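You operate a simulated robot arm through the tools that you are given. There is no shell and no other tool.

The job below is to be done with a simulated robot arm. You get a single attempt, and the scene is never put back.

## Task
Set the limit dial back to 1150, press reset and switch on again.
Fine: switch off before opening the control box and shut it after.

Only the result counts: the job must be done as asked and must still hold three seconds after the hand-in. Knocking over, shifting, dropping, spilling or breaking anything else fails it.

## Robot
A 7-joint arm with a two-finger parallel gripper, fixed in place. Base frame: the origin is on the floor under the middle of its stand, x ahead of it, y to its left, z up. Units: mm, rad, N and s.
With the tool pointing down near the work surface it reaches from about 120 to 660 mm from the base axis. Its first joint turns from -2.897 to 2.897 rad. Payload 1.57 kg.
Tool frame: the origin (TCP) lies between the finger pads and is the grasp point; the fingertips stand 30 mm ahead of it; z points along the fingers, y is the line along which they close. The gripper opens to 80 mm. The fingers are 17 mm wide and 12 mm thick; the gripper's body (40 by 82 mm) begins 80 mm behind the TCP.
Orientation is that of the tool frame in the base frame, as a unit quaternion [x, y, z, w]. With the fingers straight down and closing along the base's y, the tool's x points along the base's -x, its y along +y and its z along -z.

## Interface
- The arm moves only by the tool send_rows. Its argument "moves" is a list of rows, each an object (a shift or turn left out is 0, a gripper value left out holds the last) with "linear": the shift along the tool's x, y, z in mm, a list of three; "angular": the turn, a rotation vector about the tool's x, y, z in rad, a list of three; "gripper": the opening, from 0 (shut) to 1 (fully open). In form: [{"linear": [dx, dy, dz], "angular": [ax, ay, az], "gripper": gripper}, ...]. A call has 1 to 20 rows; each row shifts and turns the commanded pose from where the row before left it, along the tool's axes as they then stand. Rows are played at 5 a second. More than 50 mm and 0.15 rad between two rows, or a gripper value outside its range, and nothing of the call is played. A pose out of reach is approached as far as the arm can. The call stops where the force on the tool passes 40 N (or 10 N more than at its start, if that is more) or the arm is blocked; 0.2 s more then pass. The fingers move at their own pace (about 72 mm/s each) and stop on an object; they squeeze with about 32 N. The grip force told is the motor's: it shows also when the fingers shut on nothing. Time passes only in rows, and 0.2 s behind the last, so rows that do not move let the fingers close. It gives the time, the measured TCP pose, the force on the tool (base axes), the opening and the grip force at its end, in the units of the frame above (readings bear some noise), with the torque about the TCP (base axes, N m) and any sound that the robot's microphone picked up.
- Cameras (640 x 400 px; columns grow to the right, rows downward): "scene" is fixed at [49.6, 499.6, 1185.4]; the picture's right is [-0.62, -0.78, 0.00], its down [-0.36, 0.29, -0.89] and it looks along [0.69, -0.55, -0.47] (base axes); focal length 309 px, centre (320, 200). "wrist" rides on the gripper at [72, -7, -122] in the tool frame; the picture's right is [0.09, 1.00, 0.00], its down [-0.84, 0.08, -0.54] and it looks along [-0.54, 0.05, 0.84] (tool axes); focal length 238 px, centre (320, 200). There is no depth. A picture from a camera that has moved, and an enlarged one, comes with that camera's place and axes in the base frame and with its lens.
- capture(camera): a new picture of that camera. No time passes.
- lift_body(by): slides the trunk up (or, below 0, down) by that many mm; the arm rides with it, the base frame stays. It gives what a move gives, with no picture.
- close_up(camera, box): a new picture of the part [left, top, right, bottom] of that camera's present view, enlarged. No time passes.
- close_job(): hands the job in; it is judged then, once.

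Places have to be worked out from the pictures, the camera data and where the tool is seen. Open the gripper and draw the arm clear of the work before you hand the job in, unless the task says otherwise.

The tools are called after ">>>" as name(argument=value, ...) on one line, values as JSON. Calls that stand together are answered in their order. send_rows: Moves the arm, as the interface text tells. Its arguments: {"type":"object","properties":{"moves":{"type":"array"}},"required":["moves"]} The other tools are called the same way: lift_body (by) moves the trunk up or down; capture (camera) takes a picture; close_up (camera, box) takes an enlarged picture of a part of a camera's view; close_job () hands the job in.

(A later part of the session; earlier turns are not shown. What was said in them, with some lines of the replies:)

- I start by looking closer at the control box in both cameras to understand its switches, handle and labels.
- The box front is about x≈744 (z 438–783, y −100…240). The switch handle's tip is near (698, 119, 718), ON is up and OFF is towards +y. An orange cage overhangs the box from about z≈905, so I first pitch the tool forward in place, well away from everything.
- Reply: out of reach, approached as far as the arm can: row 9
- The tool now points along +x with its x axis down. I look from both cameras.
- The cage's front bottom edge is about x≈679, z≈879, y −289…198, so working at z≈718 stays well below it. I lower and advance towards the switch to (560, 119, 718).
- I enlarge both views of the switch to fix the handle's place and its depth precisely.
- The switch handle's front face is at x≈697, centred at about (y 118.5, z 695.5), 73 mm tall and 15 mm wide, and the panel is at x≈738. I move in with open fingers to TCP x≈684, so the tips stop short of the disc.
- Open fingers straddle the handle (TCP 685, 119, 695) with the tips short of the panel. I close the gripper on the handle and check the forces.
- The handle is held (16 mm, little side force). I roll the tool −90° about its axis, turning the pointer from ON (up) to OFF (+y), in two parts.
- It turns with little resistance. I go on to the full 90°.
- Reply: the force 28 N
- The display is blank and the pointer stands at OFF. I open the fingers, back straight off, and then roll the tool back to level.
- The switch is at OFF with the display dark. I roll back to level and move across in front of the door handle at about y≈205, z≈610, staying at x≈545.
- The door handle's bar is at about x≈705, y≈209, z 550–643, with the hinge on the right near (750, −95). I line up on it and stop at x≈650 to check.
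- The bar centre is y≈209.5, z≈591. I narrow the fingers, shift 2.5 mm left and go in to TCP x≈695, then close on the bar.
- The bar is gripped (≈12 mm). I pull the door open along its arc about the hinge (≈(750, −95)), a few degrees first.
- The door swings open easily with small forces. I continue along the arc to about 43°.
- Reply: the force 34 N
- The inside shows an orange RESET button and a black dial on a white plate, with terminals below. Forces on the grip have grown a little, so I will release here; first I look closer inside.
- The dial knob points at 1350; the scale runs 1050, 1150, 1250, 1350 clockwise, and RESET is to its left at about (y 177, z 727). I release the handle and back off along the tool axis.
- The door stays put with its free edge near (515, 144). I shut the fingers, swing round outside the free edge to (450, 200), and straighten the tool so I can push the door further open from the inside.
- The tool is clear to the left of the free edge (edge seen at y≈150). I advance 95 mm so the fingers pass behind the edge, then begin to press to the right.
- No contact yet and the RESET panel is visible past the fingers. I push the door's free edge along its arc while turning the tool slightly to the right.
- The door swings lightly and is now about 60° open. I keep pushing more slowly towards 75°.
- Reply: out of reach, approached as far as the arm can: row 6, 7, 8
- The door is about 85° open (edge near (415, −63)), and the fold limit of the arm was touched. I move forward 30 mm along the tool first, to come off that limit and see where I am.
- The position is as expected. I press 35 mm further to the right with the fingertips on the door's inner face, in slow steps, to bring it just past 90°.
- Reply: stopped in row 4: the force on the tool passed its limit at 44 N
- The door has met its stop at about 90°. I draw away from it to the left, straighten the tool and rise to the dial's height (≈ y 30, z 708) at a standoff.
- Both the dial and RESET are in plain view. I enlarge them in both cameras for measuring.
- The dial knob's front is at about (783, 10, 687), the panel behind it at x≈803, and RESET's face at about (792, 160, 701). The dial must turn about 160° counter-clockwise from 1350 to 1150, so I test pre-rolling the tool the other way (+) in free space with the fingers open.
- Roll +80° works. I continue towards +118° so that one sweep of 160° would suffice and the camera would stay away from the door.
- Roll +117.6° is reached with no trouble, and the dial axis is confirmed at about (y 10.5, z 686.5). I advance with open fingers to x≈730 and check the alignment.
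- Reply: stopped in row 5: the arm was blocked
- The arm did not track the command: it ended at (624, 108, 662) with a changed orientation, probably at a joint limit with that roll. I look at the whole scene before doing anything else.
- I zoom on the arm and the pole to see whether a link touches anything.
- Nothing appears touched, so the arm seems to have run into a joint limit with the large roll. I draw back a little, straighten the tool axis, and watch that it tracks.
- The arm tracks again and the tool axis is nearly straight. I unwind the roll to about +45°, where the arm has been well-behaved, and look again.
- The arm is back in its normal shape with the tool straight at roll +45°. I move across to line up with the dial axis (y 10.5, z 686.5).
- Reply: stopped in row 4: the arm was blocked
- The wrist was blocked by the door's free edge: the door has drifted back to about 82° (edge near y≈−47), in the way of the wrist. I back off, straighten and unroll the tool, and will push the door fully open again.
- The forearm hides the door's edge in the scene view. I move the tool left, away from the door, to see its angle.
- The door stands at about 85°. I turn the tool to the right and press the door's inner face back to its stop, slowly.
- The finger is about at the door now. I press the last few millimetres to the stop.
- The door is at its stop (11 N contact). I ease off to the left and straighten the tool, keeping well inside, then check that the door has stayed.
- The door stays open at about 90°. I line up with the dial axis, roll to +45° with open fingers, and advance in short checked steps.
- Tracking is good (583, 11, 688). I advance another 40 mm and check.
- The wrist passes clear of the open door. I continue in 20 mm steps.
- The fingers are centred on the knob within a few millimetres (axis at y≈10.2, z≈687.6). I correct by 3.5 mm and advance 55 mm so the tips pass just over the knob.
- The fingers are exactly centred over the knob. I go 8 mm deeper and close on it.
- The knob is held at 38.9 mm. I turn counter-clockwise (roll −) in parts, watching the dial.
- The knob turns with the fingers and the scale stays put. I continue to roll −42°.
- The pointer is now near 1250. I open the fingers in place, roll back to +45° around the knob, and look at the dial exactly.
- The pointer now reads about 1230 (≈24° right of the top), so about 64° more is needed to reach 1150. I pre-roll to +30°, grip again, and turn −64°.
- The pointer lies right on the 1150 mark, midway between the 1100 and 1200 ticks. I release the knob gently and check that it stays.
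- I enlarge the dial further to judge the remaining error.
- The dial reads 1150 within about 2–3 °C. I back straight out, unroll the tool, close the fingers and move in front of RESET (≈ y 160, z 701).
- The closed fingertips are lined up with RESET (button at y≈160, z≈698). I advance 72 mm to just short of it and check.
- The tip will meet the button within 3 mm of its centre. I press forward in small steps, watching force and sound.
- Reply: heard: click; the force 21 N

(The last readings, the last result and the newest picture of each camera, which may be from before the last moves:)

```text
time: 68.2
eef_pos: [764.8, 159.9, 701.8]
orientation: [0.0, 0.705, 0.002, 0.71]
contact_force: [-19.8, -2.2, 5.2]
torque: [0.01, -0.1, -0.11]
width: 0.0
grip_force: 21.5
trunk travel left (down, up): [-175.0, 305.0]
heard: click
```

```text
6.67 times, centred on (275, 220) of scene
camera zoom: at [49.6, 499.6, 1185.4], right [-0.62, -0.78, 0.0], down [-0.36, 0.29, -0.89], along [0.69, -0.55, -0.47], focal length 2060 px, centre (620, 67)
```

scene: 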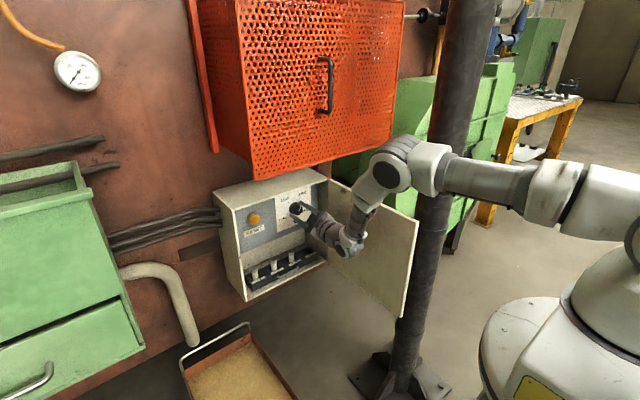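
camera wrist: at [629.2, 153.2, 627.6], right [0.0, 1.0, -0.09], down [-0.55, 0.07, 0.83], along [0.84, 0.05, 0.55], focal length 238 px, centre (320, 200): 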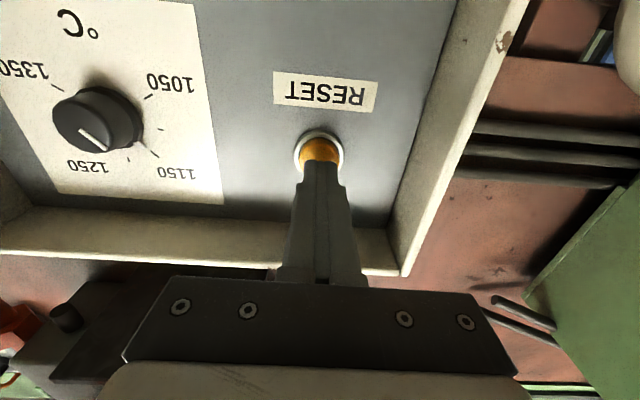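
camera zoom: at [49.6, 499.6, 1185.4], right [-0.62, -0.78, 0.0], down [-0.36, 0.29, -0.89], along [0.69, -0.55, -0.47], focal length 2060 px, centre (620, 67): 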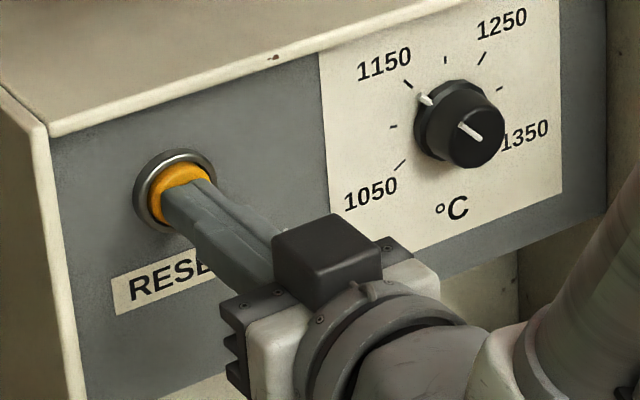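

A click was heard with the button pressed at about 20 N. I draw back straight out of the box and look at the button and dial again.

>>> send_rows(moves=[{"linear": [0, 0, -10]}, {"linear": [0, 0, -30]}, {"linear": [0, 0, -45]}, {"linear": [0, 0, -45]}, {"linear": [0, 0, -45]}])

>>> close_up(camera="scene", box=[215, 165, 375, 275])

>>> capture(camera="scene")

>>> capture(camera="wrist")

```text
time: 69.5
eef_pos: [591.0, 157.3, 700.1]
orientation: [-0.001, 0.704, 0.004, 0.71]
contact_force: [-0.6, 0.4, -0.2]
torque: [0.02, 0.0, -0.01]
width: 0.0
grip_force: 21.2
trunk travel left (down, up): [-175.0, 305.0]
```

```text
3.64 times, centred on (295, 220) of scene
camera zoom: at [49.6, 499.6, 1185.4], right [-0.62, -0.78, 0.0], down [-0.36, 0.29, -0.89], along [0.69, -0.55, -0.47], focal length 1124 px, centre (411, 127)
```

zoom: 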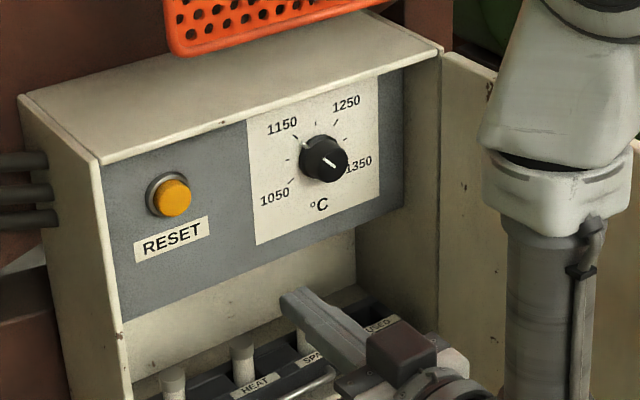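

```text
taken
```

scene: 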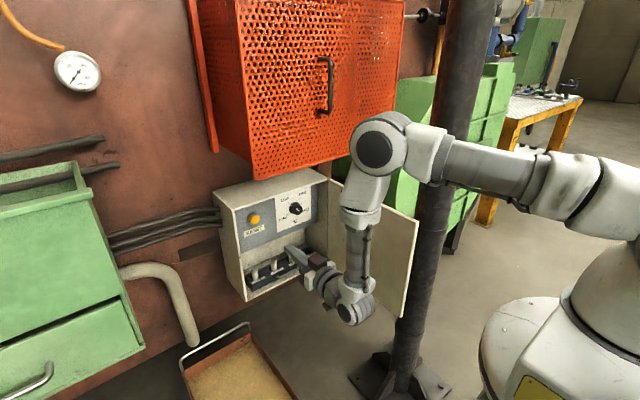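

```text
taken
camera wrist: at [468.4, 150.8, 627.4], right [0.0, 1.0, -0.09], down [-0.55, 0.07, 0.83], along [0.84, 0.05, 0.55], focal length 238 px, centre (320, 200)
```

wrist: 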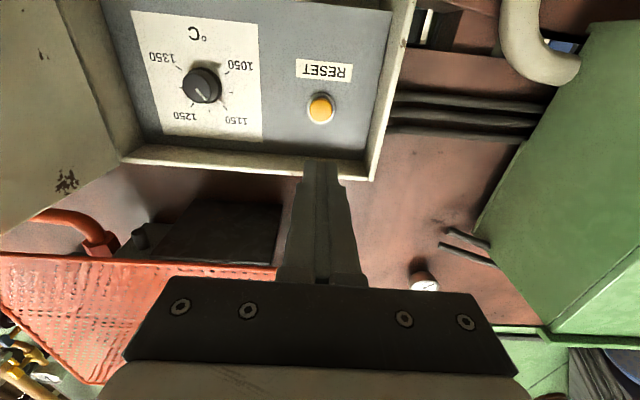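

I check the dial once more from this side, since the view angle differs.

>>> close_up(camera="wrist", box=[140, 30, 268, 140])

>>> close_up(camera="scene", box=[275, 188, 323, 222])

```text
3.64 times, centred on (204, 85) of wrist
camera zoom: at [468.4, 150.8, 627.4], right [0.0, 1.0, -0.09], down [-0.55, 0.07, 0.83], along [0.84, 0.05, 0.55], focal length 867 px, centre (742, 618)
```

zoom: 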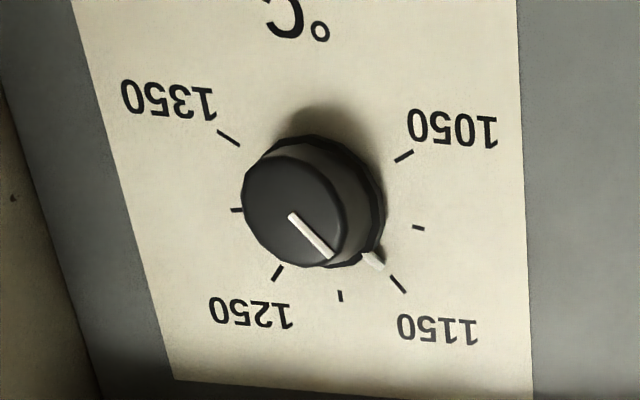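

```text
11.76 times, centred on (299, 205) of scene
camera zoom: at [49.6, 499.6, 1185.4], right [-0.62, -0.78, 0.0], down [-0.36, 0.29, -0.89], along [0.69, -0.55, -0.47], focal length 3636 px, centre (567, 141)
```

zoom: 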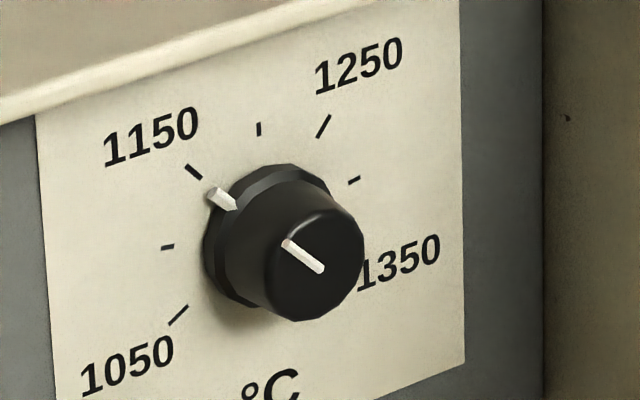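

The dial mark sits on 1150. To shut the door I will hook its top edge from above, so I first retreat up and back to (476, 103, 879) where pitching the tool is safe.

>>> send_rows(moves=[{"linear": [-15, -9, -25]}, {"linear": [-25, -9, -25]}, {"linear": [-30, -9, -20]}, {"linear": [-35, -9, -15]}, {"linear": [-37, -9, -15]}, {"linear": [-37, -9, -15]}])

>>> send_rows(moves=[{"angular": [0, 0.1428, 0]}, {"angular": [0, 0.1428, 0]}, {"angular": [0, 0.1428, 0]}, {"angular": [0, 0.1428, 0]}, {"angular": [0, 0.1428, 0]}, {"angular": [0, 0.1428, 0]}])

>>> capture(camera="scene")

```text
time: 70.8
eef_pos: [474.8, 106.4, 876.8]
orientation: [-0.001, 0.705, 0.002, 0.709]
contact_force: [0.5, 0.2, -0.2]
torque: [0.02, 0.01, 0.01]
width: 0.1
grip_force: 21.5
trunk travel left (down, up): [-175.0, 305.0]
```

```text
time: 72.2
eef_pos: [474.9, 104.2, 877.6]
orientation: [-0.002, 0.936, 0.003, 0.352]
contact_force: [0.2, -0.3, 0.3]
torque: [-0.01, -0.05, 0.0]
width: 0.1
grip_force: 21.3
trunk travel left (down, up): [-175.0, 305.0]
```

```text
taken
```

scene: 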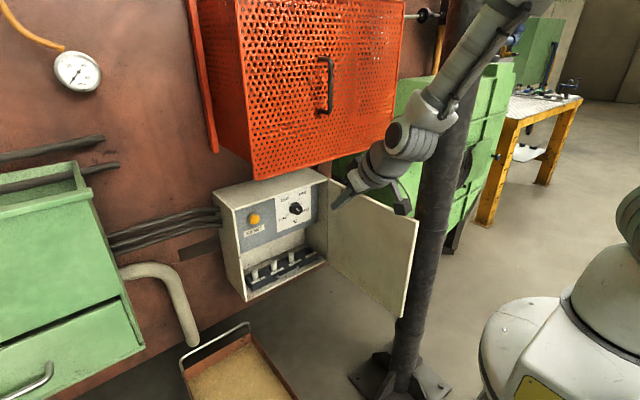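

Pitching works and the door is standing at 90°. I finish turning the tool straight down.

>>> send_rows(moves=[{"angular": [0, 0.1438, 0]}, {"angular": [0, 0.1438, 0]}, {"angular": [0, 0.1438, 0]}, {"angular": [0, 0.1438, 0]}, {"angular": [0, 0.1438, 0], "gripper": 0.9}])

>>> capture(camera="wrist")

>>> capture(camera="scene")

```text
time: 73.5
eef_pos: [475.4, 104.5, 878.9]
orientation: [-0.001, 1.0, 0.002, 0.0]
contact_force: [0.3, 0.0, -0.3]
torque: [-0.03, -0.03, -0.02]
width: 52.6
grip_force: 0.0
trunk travel left (down, up): [-175.0, 305.0]
```

```text
taken
camera wrist: at [402.8, 97.6, 1000.5], right [-0.1, 1.0, 0.0], down [0.84, 0.08, 0.54], along [0.54, 0.05, -0.84], focal length 238 px, centre (320, 200)
```

wrist: 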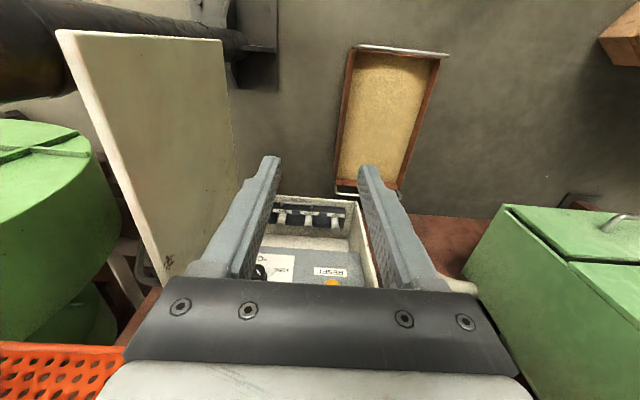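

```text
taken
```

scene: 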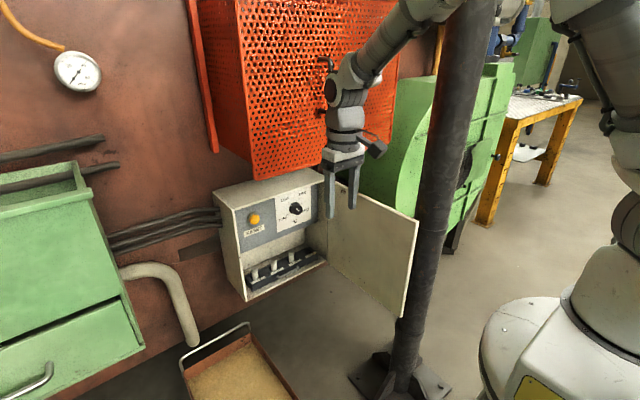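

From here the door's free top corner is at about (413, −98, 783). I move above its top edge at x≈480 in two stages, keeping the tips well above it.

>>> send_rows(moves=[{"linear": [-1, -35, 0], "gripper": 1}, {"linear": [-1, -35, 0]}, {"linear": [-1, -35, 0]}, {"linear": [-1, -35, 0]}])

>>> capture(camera="scene")

>>> capture(camera="wrist")

```text
time: 74.5
eef_pos: [480.0, -35.7, 878.3]
orientation: [-0.002, 1.0, 0.001, 0.0]
contact_force: [-0.3, 0.2, -0.6]
torque: [-0.01, -0.02, -0.03]
width: 80.2
grip_force: 0.1
trunk travel left (down, up): [-175.0, 305.0]
```

```text
taken
```

scene: 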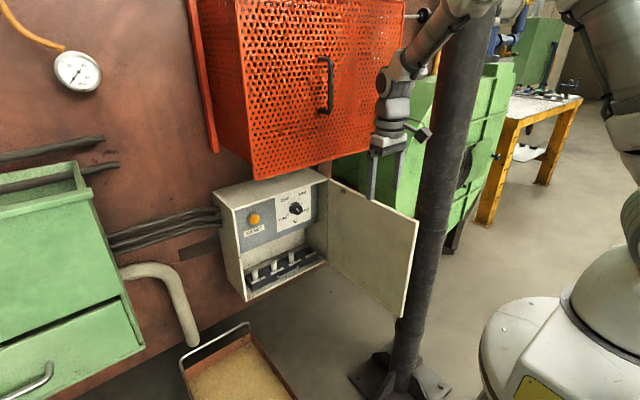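

```text
taken
camera wrist: at [407.7, -42.9, 1000.2], right [-0.1, 1.0, 0.0], down [0.84, 0.08, 0.54], along [0.54, 0.05, -0.84], focal length 238 px, centre (320, 200)
```

wrist: 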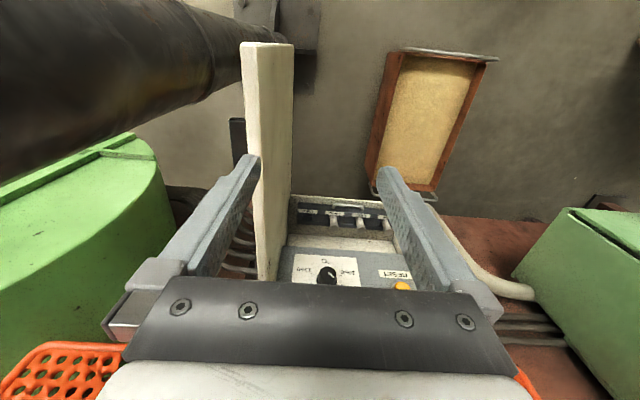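

The door's top edge runs at y −103…−87. I centre the open fingers over it (y≈−95) and lower until the tips are about 22 mm below its top.

>>> send_rows(moves=[{"linear": [0, -20, 0]}, {"linear": [0, -20, 0]}, {"linear": [0, -19.5, 0]}])

>>> capture(camera="wrist")

>>> capture(camera="scene")

```text
time: 75.2
eef_pos: [480.6, -94.9, 880.0]
orientation: [-0.003, 1.0, 0.001, 0.001]
contact_force: [-0.1, 0.1, -0.2]
torque: [-0.01, 0.03, -0.05]
width: 80.0
grip_force: 0.0
trunk travel left (down, up): [-175.0, 305.0]
```

```text
taken
camera wrist: at [408.7, -102.7, 1001.3], right [-0.1, 1.0, 0.0], down [0.83, 0.08, 0.54], along [0.54, 0.05, -0.84], focal length 238 px, centre (320, 200)
```

wrist: 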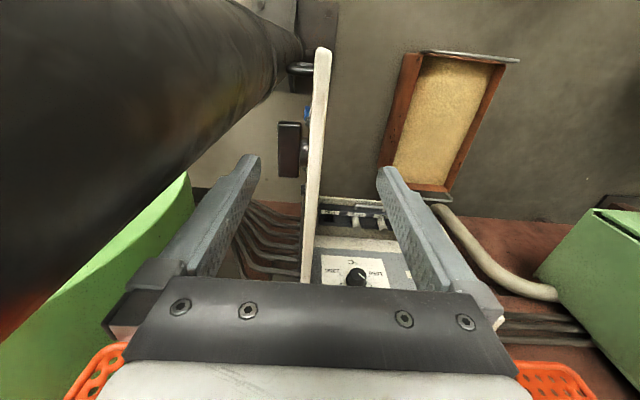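

```text
taken
```

scene: 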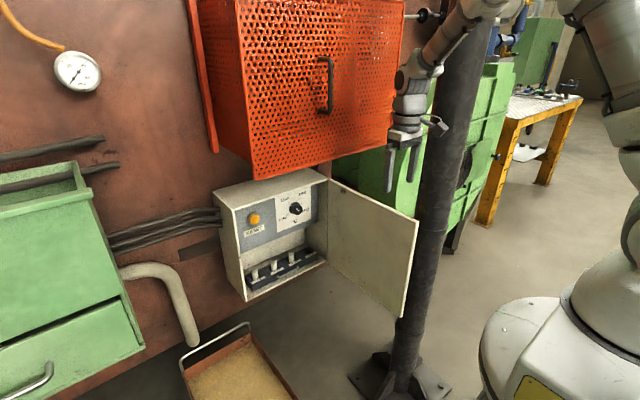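

The fingers straddle the door's top edge with the pole clear on the outside. I lower the tool by 88 mm.

>>> send_rows(moves=[{"linear": [0, 0, 25]}, {"linear": [0, 0, 25]}, {"linear": [0, 0, 20]}, {"linear": [0, 0, 18]}])

>>> capture(camera="wrist")

>>> capture(camera="scene")

```text
time: 76.2
eef_pos: [479.6, -95.7, 788.7]
orientation: [-0.002, 1.0, 0.001, 0.0]
contact_force: [-0.1, 0.7, 0.2]
torque: [0.0, 0.02, 0.01]
width: 80.1
grip_force: 0.0
trunk travel left (down, up): [-175.0, 305.0]
```

```text
taken
camera wrist: at [408.1, -102.8, 911.6], right [-0.1, 1.0, 0.0], down [0.83, 0.08, 0.54], along [0.54, 0.05, -0.84], focal length 238 px, centre (320, 200)
```

wrist: 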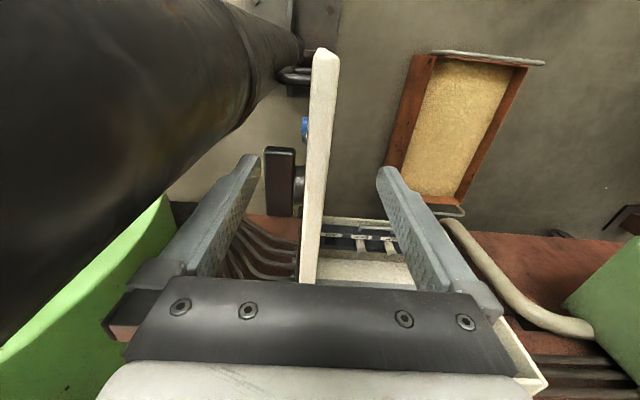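

```text
taken
```

scene: 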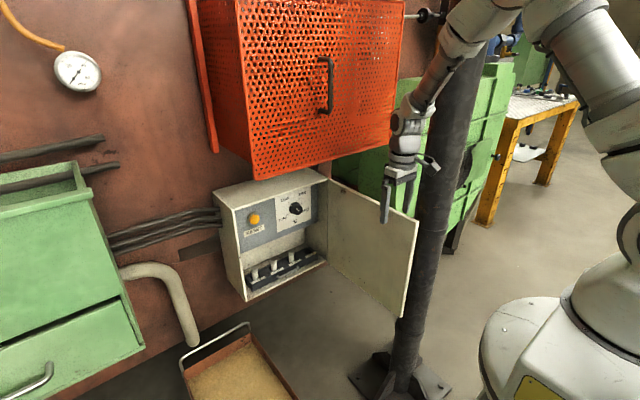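

The tips are 24 mm below the door's top on both sides. I narrow the fingers to a loose 32 mm so they guide the door, then swing it towards closed along its arc about the hinge.

>>> send_rows(moves=[{"gripper": 0.7}, {"gripper": 0.4}, {"gripper": 0.4}, {"linear": [-0.7, 19.6, 0], "angular": [0, 0, 0.0727]}, {"linear": [-0.7, 19.6, 0], "angular": [0, 0, 0.0727]}, {"linear": [-0.7, 19.6, 0], "angular": [0, 0, 0.0727]}])

>>> capture(camera="scene")

>>> capture(camera="wrist")

```text
time: 77.7
eef_pos: [486.5, -37.3, 788.6]
orientation: [0.107, 0.994, 0.002, 0.001]
contact_force: [0.1, -0.2, -0.2]
torque: [0.0, -0.01, -0.03]
width: 31.8
grip_force: 0.0
trunk travel left (down, up): [-175.0, 305.0]
```

```text
taken
```

scene: 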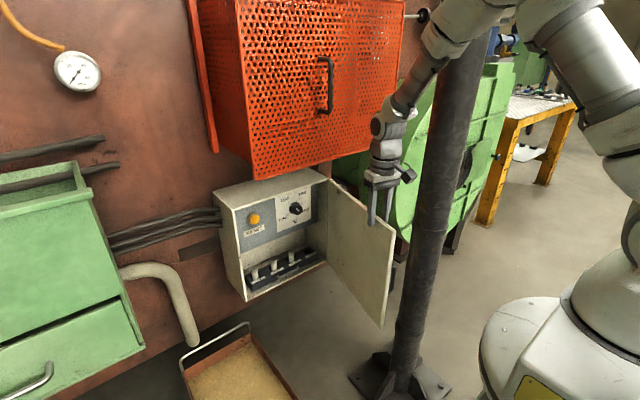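

```text
taken
camera wrist: at [415.1, -28.0, 911.5], right [0.12, 0.99, 0.0], down [0.83, -0.1, 0.54], along [0.54, -0.06, -0.84], focal length 238 px, centre (320, 200)
```

wrist: 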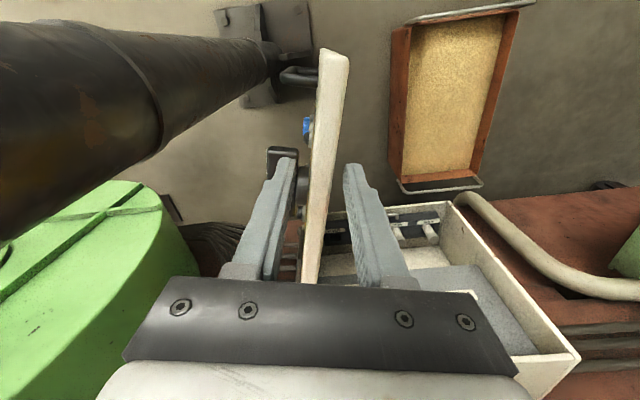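

The door follows nicely. I carry on along the arc to about 40°.

>>> send_rows(moves=[{"linear": [-0.7, 19.6, 0], "angular": [0, 0, 0.0727]}, {"linear": [-0.7, 19.6, 0], "angular": [0, 0, 0.0727]}, {"linear": [-0.7, 19.6, 0], "angular": [0, 0, 0.0727]}, {"linear": [-0.7, 19.6, 0], "angular": [0, 0, 0.0727]}, {"linear": [-0.7, 19.6, 0], "angular": [0, 0, 0.0727]}])

>>> capture(camera="scene")

>>> capture(camera="wrist")

```text
time: 78.8
eef_pos: [523.4, 56.2, 790.2]
orientation: [0.285, 0.959, 0.002, 0.001]
contact_force: [-0.1, -0.3, -0.4]
torque: [0.02, 0.01, 0.03]
width: 31.6
grip_force: 0.1
trunk travel left (down, up): [-175.0, 305.0]
```

```text
taken
```

scene: 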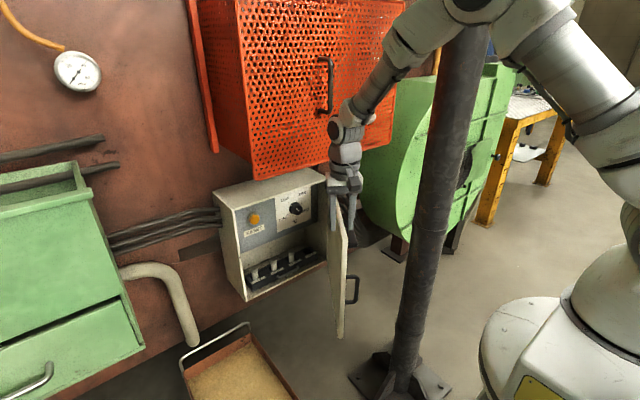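

```text
taken
camera wrist: at [459.6, 88.9, 912.0], right [0.47, 0.88, 0.0], down [0.74, -0.39, 0.54], along [0.48, -0.25, -0.84], focal length 238 px, centre (320, 200)
```

wrist: 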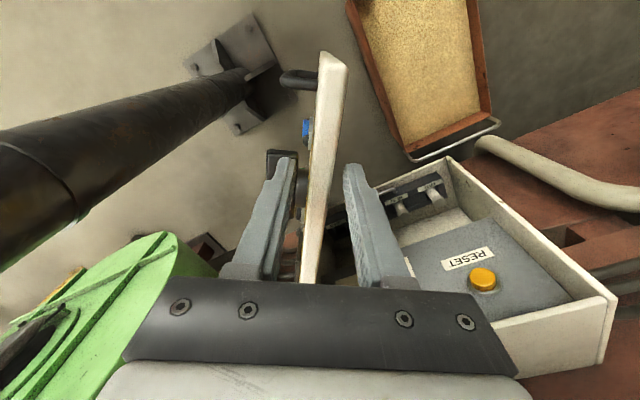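

The door is at about 57°. I continue four more steps to roughly 40°.

>>> send_rows(moves=[{"linear": [-0.7, 19.6, 0], "angular": [0, 0, 0.0727]}, {"linear": [-0.7, 19.6, 0], "angular": [0, 0, 0.0727]}, {"linear": [-0.7, 19.6, 0], "angular": [0, 0, 0.0727]}, {"linear": [-0.7, 19.6, 0], "angular": [0, 0, 0.0727]}])

>>> capture(camera="scene")

>>> capture(camera="wrist")

```text
time: 79.8
eef_pos: [574.6, 113.7, 788.8]
orientation: [0.422, 0.907, 0.002, 0.001]
contact_force: [0.7, 0.1, 0.0]
torque: [0.01, 0.0, -0.02]
width: 32.0
grip_force: 0.0
trunk travel left (down, up): [-175.0, 305.0]
```

```text
taken
```

scene: 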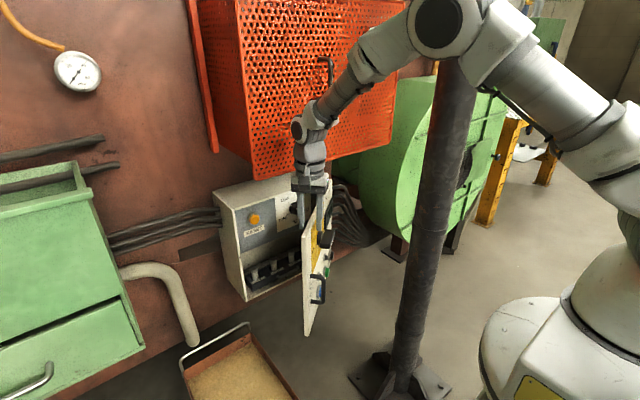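

```text
taken
camera wrist: at [522.2, 164.3, 911.9], right [0.7, 0.71, 0.0], down [0.6, -0.59, 0.54], along [0.39, -0.38, -0.84], focal length 238 px, centre (320, 200)
```

wrist: 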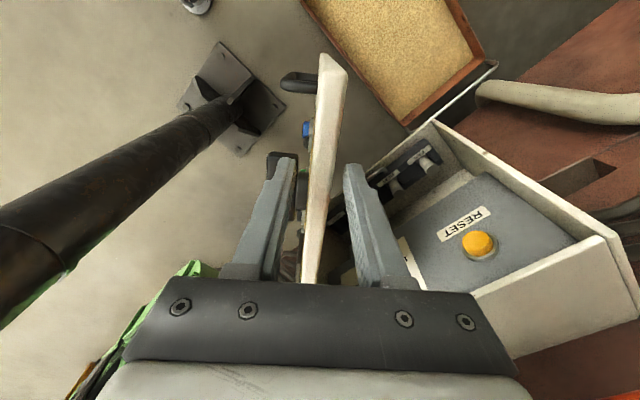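

The door stands at about 40° now. I lift the fingers clear of its top edge and go back to the reorienting spot.

>>> send_rows(moves=[{"linear": [0, 0, -20]}, {"linear": [0, 0, -30]}, {"linear": [0, 0, -38]}])

>>> capture(camera="scene")

```text
time: 80.7
eef_pos: [575.9, 113.5, 880.0]
orientation: [0.421, 0.907, 0.001, 0.001]
contact_force: [-0.2, 0.9, -0.2]
torque: [0.01, 0.0, 0.01]
width: 31.9
grip_force: 0.0
trunk travel left (down, up): [-175.0, 305.0]
```

```text
taken
```

scene: 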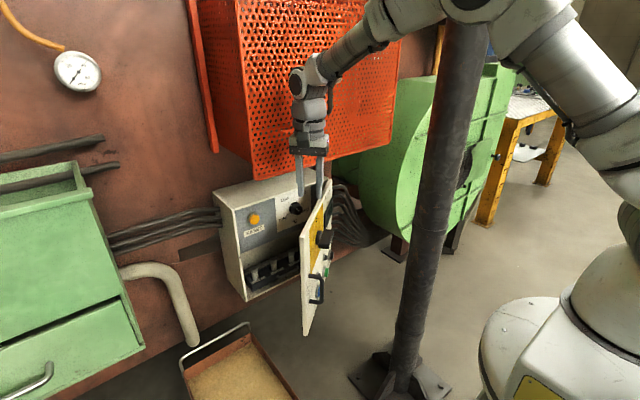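

I move back to (476, 103, 880), undo the yaw, and pitch the tool forward again with the fingers shut.

>>> send_rows(moves=[{"linear": [19, -27.6, 0], "gripper": 0}, {"linear": [19, -27.6, 0]}, {"linear": [19, -27.6, 0]}, {"angular": [0, 0, -0.1448]}, {"angular": [0, 0, -0.1448]}, {"angular": [0, 0, -0.1448]}, {"angular": [0, 0, -0.1448]}, {"angular": [0, 0, -0.1448]}, {"angular": [0, 0, -0.1448]}])

>>> send_rows(moves=[{"angular": [0, -0.1428, 0]}, {"angular": [0, -0.1428, 0]}, {"angular": [0, -0.1428, 0]}, {"angular": [0, -0.1428, 0]}, {"angular": [0, -0.1428, 0]}, {"angular": [0, -0.1428, 0]}, {"angular": [0, -0.1428, 0]}, {"angular": [0, -0.1428, 0]}, {"angular": [0, -0.1428, 0]}, {"angular": [0, -0.1428, 0]}, {"angular": [0, -0.1428, 0]}])

>>> capture(camera="scene")

```text
time: 82.7
eef_pos: [474.1, 103.3, 878.2]
orientation: [-0.002, 1.0, 0.001, 0.001]
contact_force: [-0.5, -0.1, 0.1]
torque: [0.0, -0.03, 0.0]
width: 0.0
grip_force: 21.7
trunk travel left (down, up): [-175.0, 305.0]
```

```text
time: 85.0
eef_pos: [473.7, 101.9, 878.1]
orientation: [0.001, 0.706, 0.001, 0.708]
contact_force: [0.5, -0.4, 0.0]
torque: [0.0, 0.03, 0.02]
width: 0.0
grip_force: 21.3
trunk travel left (down, up): [-175.0, 305.0]
```

```text
taken
```

scene: 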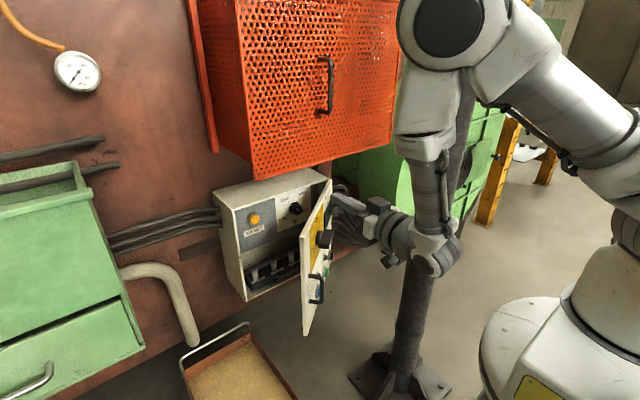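

The door edge is near (542, 162), about 39° open. I come down in front of it to z≈700, above the handle's height.

>>> send_rows(moves=[{"linear": [44, 4, 0]}, {"linear": [44, 4, 0]}, {"linear": [45, 5, 0]}, {"linear": [45, 5, 0]}])

>>> capture(camera="wrist")

>>> capture(camera="scene")

```text
time: 86.0
eef_pos: [474.6, 123.6, 698.7]
orientation: [0.001, 0.706, 0.002, 0.708]
contact_force: [0.0, 0.0, -0.3]
torque: [0.01, 0.01, 0.0]
width: 0.0
grip_force: 21.3
trunk travel left (down, up): [-175.0, 305.0]
```

```text
taken
camera wrist: at [353.7, 115.4, 626.9], right [0.0, 1.0, -0.09], down [-0.54, 0.07, 0.84], along [0.84, 0.05, 0.54], focal length 238 px, centre (320, 200)
```

wrist: 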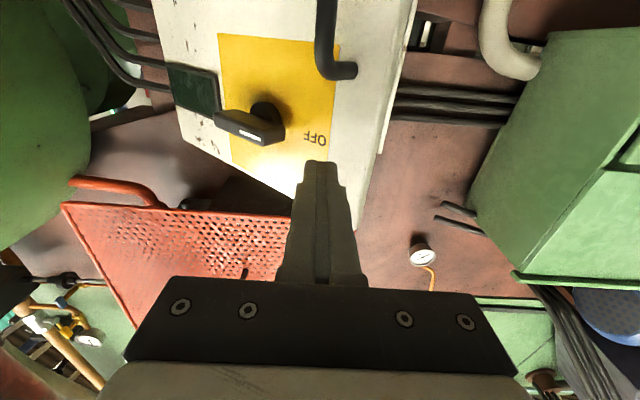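

```text
taken
```

scene: 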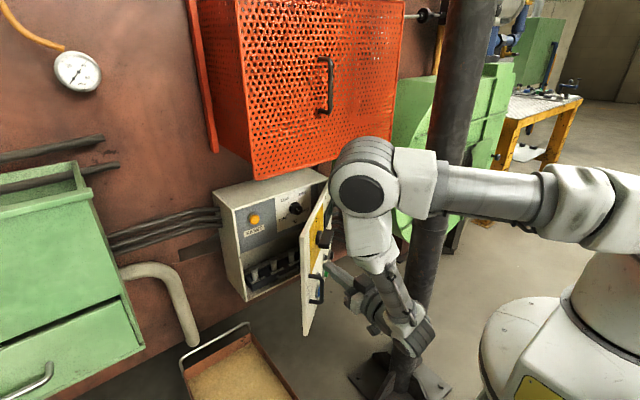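

I push the door's outer face with the shut fingertips along its closing arc, in small steps, to about 10° from shut.

>>> send_rows(moves=[{"linear": [0, 2, 22]}, {"linear": [0, 2, 18]}, {"linear": [0, 5, 12]}, {"linear": [0, 8, 12]}, {"linear": [0, 8, 11]}, {"linear": [0, 8, 11]}, {"linear": [0, 6, 12]}, {"linear": [0, 6, 12]}, {"linear": [0, 6, 12]}, {"linear": [0, 6, 12]}])

>>> capture(camera="scene")

>>> capture(camera="wrist")

```text
time: 88.2
eef_pos: [608.8, 178.4, 699.8]
orientation: [0.001, 0.706, 0.001, 0.708]
contact_force: [0.5, -0.7, 0.5]
torque: [-0.01, 0.04, 0.02]
width: 0.0
grip_force: 21.1
trunk travel left (down, up): [-175.0, 305.0]
```

```text
taken
```

scene: 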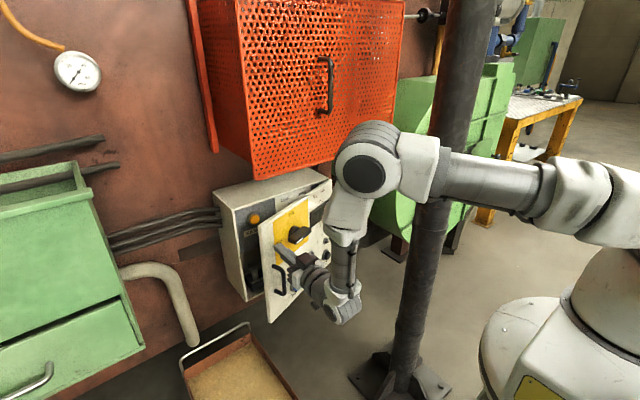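

```text
taken
camera wrist: at [487.0, 170.8, 628.9], right [0.0, 1.0, -0.09], down [-0.54, 0.07, 0.84], along [0.84, 0.05, 0.54], focal length 238 px, centre (320, 200)
```

wrist: 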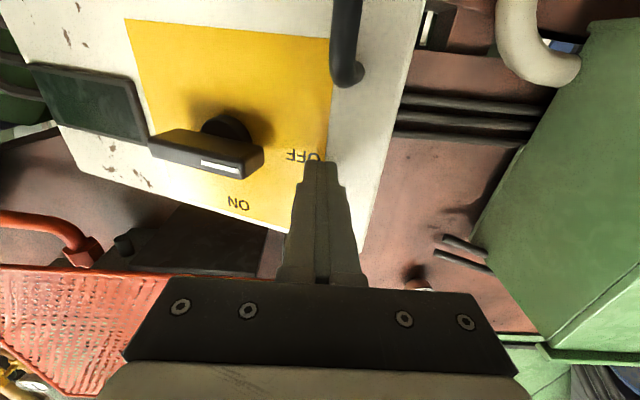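

The door is swinging shut smoothly. I continue towards closed with finer steps.

>>> send_rows(moves=[{"linear": [0, 5, 12]}, {"linear": [0, 5, 12]}, {"linear": [0, 4, 12]}, {"linear": [0, 4, 12]}, {"linear": [0, 3, 12]}, {"linear": [0, 3, 12]}, {"linear": [0, 2, 10]}])

>>> capture(camera="scene")

>>> capture(camera="wrist")

```text
time: 89.8
eef_pos: [691.1, 204.4, 699.4]
orientation: [0.0, 0.706, 0.002, 0.708]
contact_force: [0.2, 1.1, 0.3]
torque: [-0.02, 0.0, -0.01]
width: 0.2
grip_force: 21.0
trunk travel left (down, up): [-175.0, 305.0]
```

```text
taken
```

scene: 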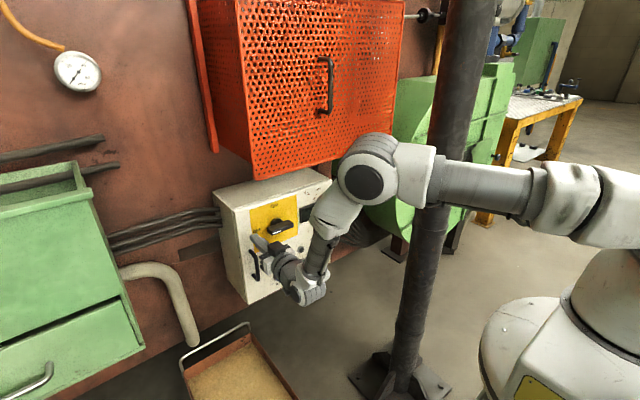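

```text
taken
camera wrist: at [569.3, 197.5, 627.7], right [0.0, 1.0, -0.09], down [-0.54, 0.07, 0.84], along [0.84, 0.05, 0.54], focal length 238 px, centre (320, 200)
```

wrist: 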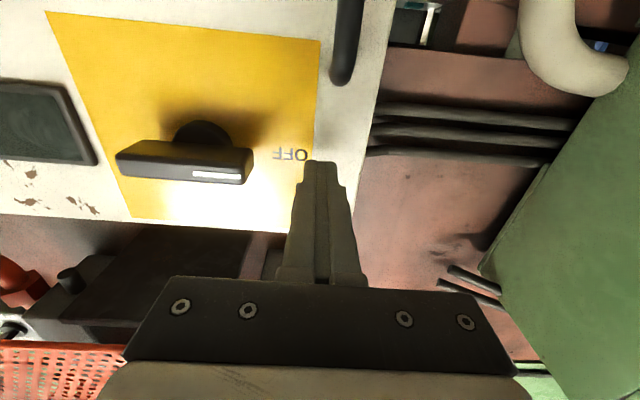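

The door is almost shut. I press on in 4 mm steps until it seats.

>>> send_rows(moves=[{"linear": [0, 0.5, 5]}, {"linear": [0, 0.5, 4]}, {"linear": [0, 0, 4]}, {"linear": [0, 0, 3]}])

>>> close_up(camera="scene", box=[205, 165, 345, 305])

```text
time: 90.8
eef_pos: [706.4, 204.9, 699.9]
orientation: [0.0, 0.707, 0.002, 0.708]
contact_force: [-0.3, -1.0, -0.8]
torque: [-0.03, 0.0, 0.01]
width: 0.0
grip_force: 21.1
trunk travel left (down, up): [-175.0, 305.0]
```

```text
2.86 times, centred on (275, 235) of scene
camera zoom: at [49.6, 499.6, 1185.4], right [-0.62, -0.78, 0.0], down [-0.36, 0.29, -0.89], along [0.69, -0.55, -0.47], focal length 883 px, centre (449, 100)
```

zoom: 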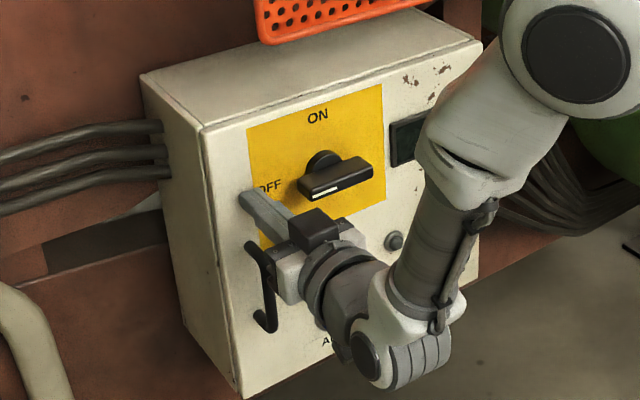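

Still no seating force at tip x≈736, though the door looks shut. I press a few more millimetres to make sure it is fully home.

>>> send_rows(moves=[{"linear": [0, 0, 2.5]}, {"linear": [0, 0, 2.5]}, {"linear": [0, 0, 2]}])

```text
time: 91.6
eef_pos: [710.1, 204.9, 700.5]
orientation: [0.001, 0.706, 0.001, 0.708]
contact_force: [-24.3, -3.2, 10.9]
torque: [-0.04, -0.16, -0.12]
width: 0.0
grip_force: 21.4
trunk travel left (down, up): [-175.0, 305.0]
stopped in row 3: the force on the tool passed its limit at 46 N (the readings are from after the stop); the commanded pose is now the measured one
```

The door is seated firmly (tip at x≈740). I back off and check it stays shut.

>>> send_rows(moves=[{"linear": [0, 0, -10]}, {"linear": [0, 0, -30]}, {"linear": [0, 0, -40]}, {"linear": [0, 0, -40]}])

>>> close_up(camera="scene", box=[205, 165, 345, 305])

>>> capture(camera="wrist")

```text
time: 92.6
eef_pos: [591.5, 204.2, 699.8]
orientation: [0.0, 0.707, 0.0, 0.707]
contact_force: [-0.8, 0.1, 0.8]
torque: [0.01, 0.01, -0.01]
width: 0.1
grip_force: 21.0
trunk travel left (down, up): [-175.0, 305.0]
```

```text
2.86 times, centred on (275, 235) of scene
camera zoom: at [49.6, 499.6, 1185.4], right [-0.62, -0.78, 0.0], down [-0.36, 0.29, -0.89], along [0.69, -0.55, -0.47], focal length 883 px, centre (449, 100)
```

zoom: 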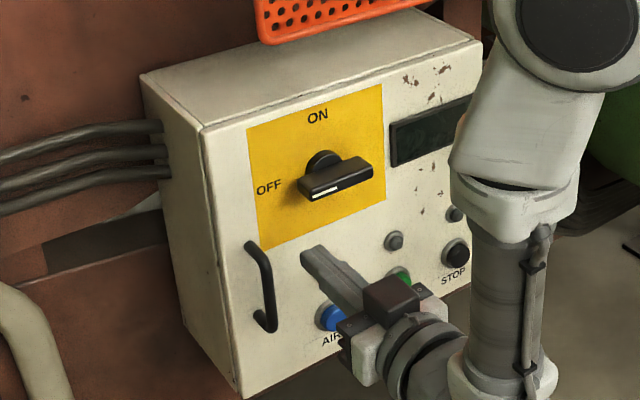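

```text
taken
camera wrist: at [469.8, 197.7, 627.3], right [0.0, 1.0, -0.09], down [-0.54, 0.08, 0.84], along [0.84, 0.05, 0.54], focal length 238 px, centre (320, 200)
```

wrist: 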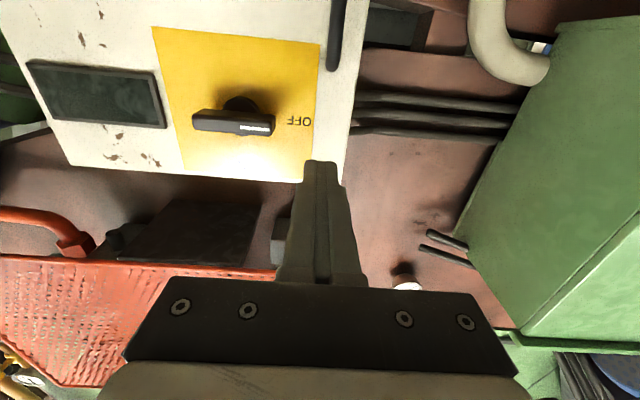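

The door is shut exactly as at the start and the switch is still at OFF. I move in front of the switch, open the fingers and roll −90° so they can close on the horizontal handle.

>>> send_rows(moves=[{"linear": [0.6, -28.4, -10]}, {"linear": [0.6, -28.4, -10]}, {"linear": [0.6, -28.4, -10], "gripper": 1}, {"angular": [0, 0, -0.1428]}, {"angular": [0, 0, -0.1428]}, {"angular": [0, 0, -0.1428]}, {"angular": [0, 0, -0.1428]}, {"angular": [0, 0, -0.1428]}, {"angular": [0, 0, -0.1428]}, {"angular": [0, 0, -0.1428]}, {"angular": [0, 0, -0.1428]}, {"angular": [0, 0, -0.1428]}, {"angular": [0, 0, -0.1428]}, {"angular": [0, 0, -0.1428]}])

>>> capture(camera="wrist")

>>> capture(camera="scene")

```text
time: 95.6
eef_pos: [561.0, 119.8, 696.7]
orientation: [-0.501, 0.501, -0.499, 0.499]
contact_force: [0.0, 0.2, 0.7]
torque: [0.03, 0.0, -0.03]
width: 79.9
grip_force: 0.1
trunk travel left (down, up): [-175.0, 305.0]
```

```text
taken
camera wrist: at [439.4, 47.4, 703.3], right [0.0, -0.09, -1.0], down [-0.54, 0.84, -0.08], along [0.84, 0.54, -0.05], focal length 238 px, centre (320, 200)
```

wrist: 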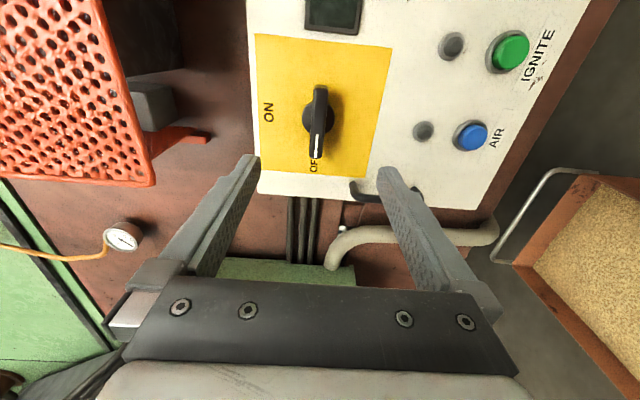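

```text
taken
```

scene: 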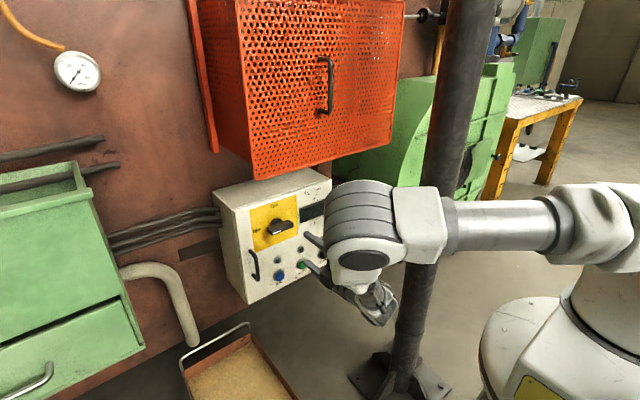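

The handle lies at z≈699, y≈117. I advance with open fingers to TCP x≈685 and close on it.

>>> send_rows(moves=[{"linear": [1.5, -1.7, 24]}, {"linear": [0, 0, 30]}, {"linear": [0, 0, 30]}, {"linear": [0, 0, 25]}, {"linear": [0, 0, 15]}, {"gripper": 0.5}, {"gripper": 0.3}, {"gripper": 0}, {"gripper": 0}, {"gripper": 0}])

>>> capture(camera="wrist")

>>> close_up(camera="scene", box=[235, 175, 375, 275])

```text
time: 97.8
eef_pos: [683.6, 119.4, 699.3]
orientation: [-0.5, 0.5, -0.5, 0.501]
contact_force: [3.1, -1.0, 4.9]
torque: [0.0, -0.04, 0.46]
width: 15.7
grip_force: 30.9
trunk travel left (down, up): [-175.0, 305.0]
```

```text
taken
camera wrist: at [562.3, 46.6, 704.7], right [0.0, -0.09, -1.0], down [-0.54, 0.84, -0.08], along [0.84, 0.54, -0.05], focal length 238 px, centre (320, 200)
```

wrist: 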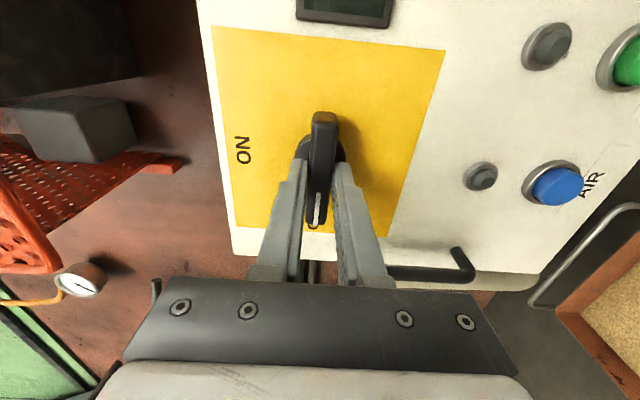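

```text
4.00 times, centred on (305, 225) of scene
camera zoom: at [49.6, 499.6, 1185.4], right [-0.62, -0.78, 0.0], down [-0.36, 0.29, -0.89], along [0.69, -0.55, -0.47], focal length 1236 px, centre (380, 100)
```

zoom: 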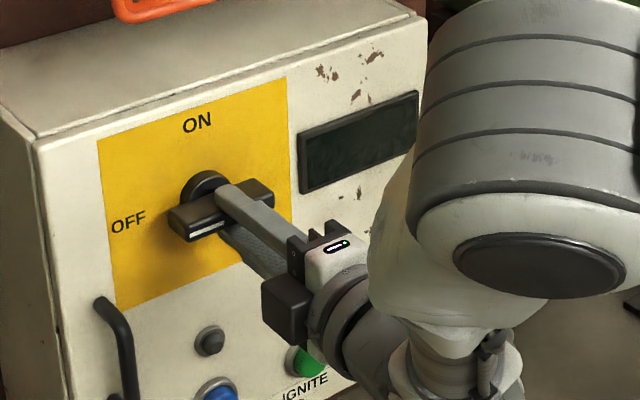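

The handle is gripped. I turn it +90° back towards ON (up), first half then check.

>>> send_rows(moves=[{"angular": [0, 0, 0.131]}, {"angular": [0, 0, 0.131]}, {"angular": [0, 0, 0.131]}, {"angular": [0, 0, 0.131]}, {"angular": [0, 0, 0.131]}, {"angular": [0, 0, 0.131]}])

```text
time: 99.2
eef_pos: [683.6, 120.4, 697.6]
orientation: [-0.269, 0.655, -0.268, 0.654]
contact_force: [-9.6, 4.3, -1.6]
torque: [-0.04, -0.55, 0.41]
width: 15.7
grip_force: 31.5
trunk travel left (down, up): [-175.0, 305.0]
```

It turns easily with small forces. I complete the turn to ON.

>>> send_rows(moves=[{"angular": [0, 0, 0.131]}, {"angular": [0, 0, 0.131]}, {"angular": [0, 0, 0.131]}, {"angular": [0, 0, 0.131]}, {"angular": [0, 0, 0.131]}, {"angular": [0, 0, 0.131]}, {"angular": [0, 0, 0]}])

>>> close_up(camera="scene", box=[235, 175, 375, 275])

>>> capture(camera="wrist")

```text
time: 100.8
eef_pos: [685.2, 118.9, 696.7]
orientation: [0.001, 0.708, 0.002, 0.706]
contact_force: [-15.5, 16.6, -7.8]
torque: [-0.31, 0.08, 0.01]
width: 15.7
grip_force: 31.4
trunk travel left (down, up): [-175.0, 305.0]
```

```text
4.00 times, centred on (305, 225) of scene
camera zoom: at [49.6, 499.6, 1185.4], right [-0.62, -0.78, 0.0], down [-0.36, 0.29, -0.89], along [0.69, -0.55, -0.47], focal length 1236 px, centre (380, 100)
```

zoom: 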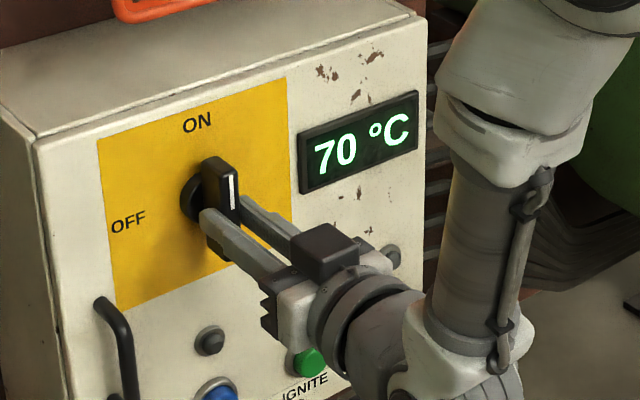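

```text
taken
camera wrist: at [562.3, 113.1, 625.7], right [0.0, 1.0, -0.09], down [-0.54, 0.07, 0.84], along [0.84, 0.05, 0.54], focal length 238 px, centre (320, 200)
```

wrist: 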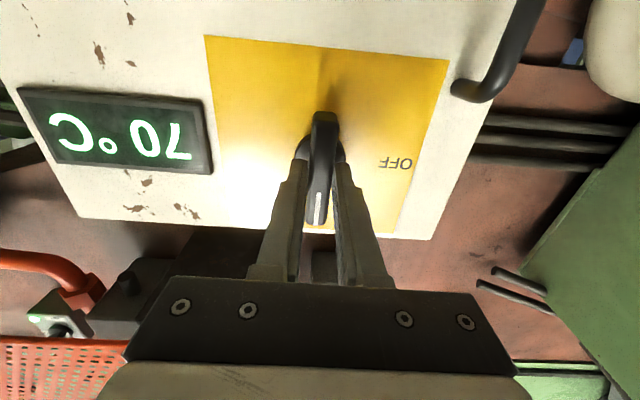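

The display is lit again (70 °C) and the pointer stands at ON. I release the handle, back straight off and look at the panel.

>>> send_rows(moves=[{"gripper": 0.3}, {"gripper": 0.6}, {"gripper": 0.6}, {"linear": [0, 0, -25]}, {"linear": [0, 0, -35]}, {"linear": [0, 0, -40]}, {"linear": [-20, 0, -30]}, {"linear": [-30, 0, -20]}, {"linear": [-35, 0, -20]}, {"linear": [-35, 0, -15]}])

>>> capture(camera="scene")

>>> close_up(camera="scene", box=[205, 165, 345, 305])

```text
time: 103.0
eef_pos: [499.0, 119.3, 818.0]
orientation: [0.002, 0.708, 0.001, 0.707]
contact_force: [0.7, -0.3, 0.3]
torque: [-0.01, 0.04, -0.01]
width: 47.8
grip_force: 0.1
trunk travel left (down, up): [-175.0, 305.0]
```

```text
taken
```

scene: 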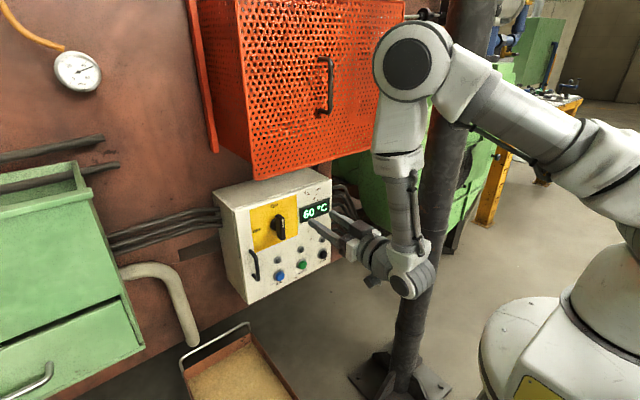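

```text
2.86 times, centred on (275, 235) of scene
camera zoom: at [49.6, 499.6, 1185.4], right [-0.62, -0.78, 0.0], down [-0.36, 0.29, -0.89], along [0.69, -0.55, -0.47], focal length 883 px, centre (449, 100)
```

zoom: 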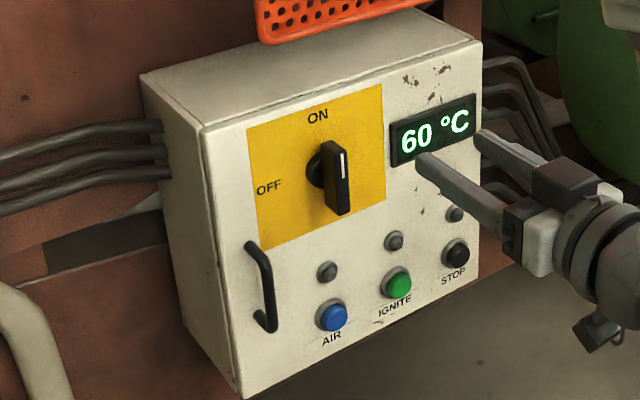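

The switch is ON, the display works, the trip lamp by STOP is out and the door is shut. I draw the arm further clear with the gripper open before handing in.

>>> send_rows(moves=[{"linear": [-30, -8, -10], "gripper": 1}, {"linear": [-30, -8, -12]}, {"linear": [0, 0, 0]}, {"linear": [0, 0, 0]}])

>>> capture(camera="scene")

>>> close_up(camera="scene", box=[205, 165, 345, 305])

```text
time: 104.0
eef_pos: [477.5, 102.8, 879.0]
orientation: [0.002, 0.707, 0.0, 0.707]
contact_force: [0.3, -0.7, 0.3]
torque: [-0.01, -0.03, 0.02]
width: 79.8
grip_force: 0.1
trunk travel left (down, up): [-175.0, 305.0]
```

```text
taken
```

scene: 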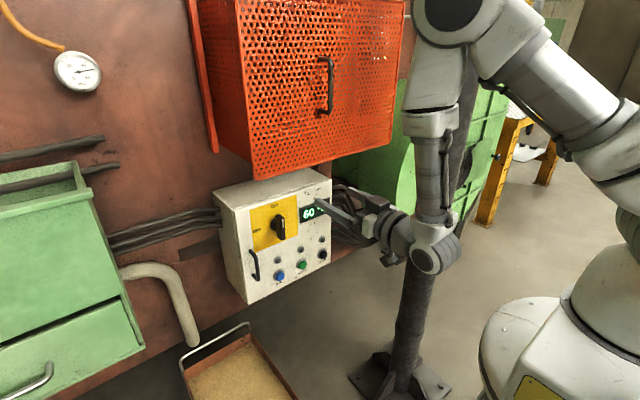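

```text
2.86 times, centred on (275, 235) of scene
camera zoom: at [49.6, 499.6, 1185.4], right [-0.62, -0.78, 0.0], down [-0.36, 0.29, -0.89], along [0.69, -0.55, -0.47], focal length 883 px, centre (449, 100)
```

zoom: 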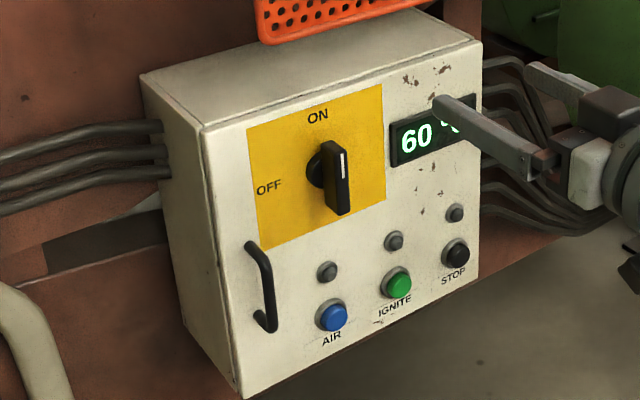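

Everything is as asked: the dial is at 1150, reset was pressed with a click and the trip lamp is out, the box is shut, and the switch is ON. The gripper is open and the arm is clear, so I hand the job in.

>>> close_job()

```text
The job is handed in.
```

The limit dial is back at 1150, reset has been pressed, and the switch is on again. I handed the job in with the control box shut, the gripper open and the arm clear of the work.

- **Switching:** I turned the switch to OFF before opening the box and back to ON only after the door was closed. The display is lit and was reading 60 °C and falling at the end.
- **Dial:** the pointer sits on the 1150 mark. From the pictures I judge it to be within 2–3 °C, very slightly on the low side.
- **Reset:** the button clicked when pressed at about 20 N. The lamp above STOP, lit at the start, was out once power was back on.
- **Door:** I pushed it until it seated firmly, and it looks the same as it did at the start.
- **Blocked moves:** the arm was stopped twice while the door was open, most likely by its free edge, and the door moved a few degrees. I saw nothing else touched or moved.

I did not press AIR or IGNITE, as the job didn't ask for it.
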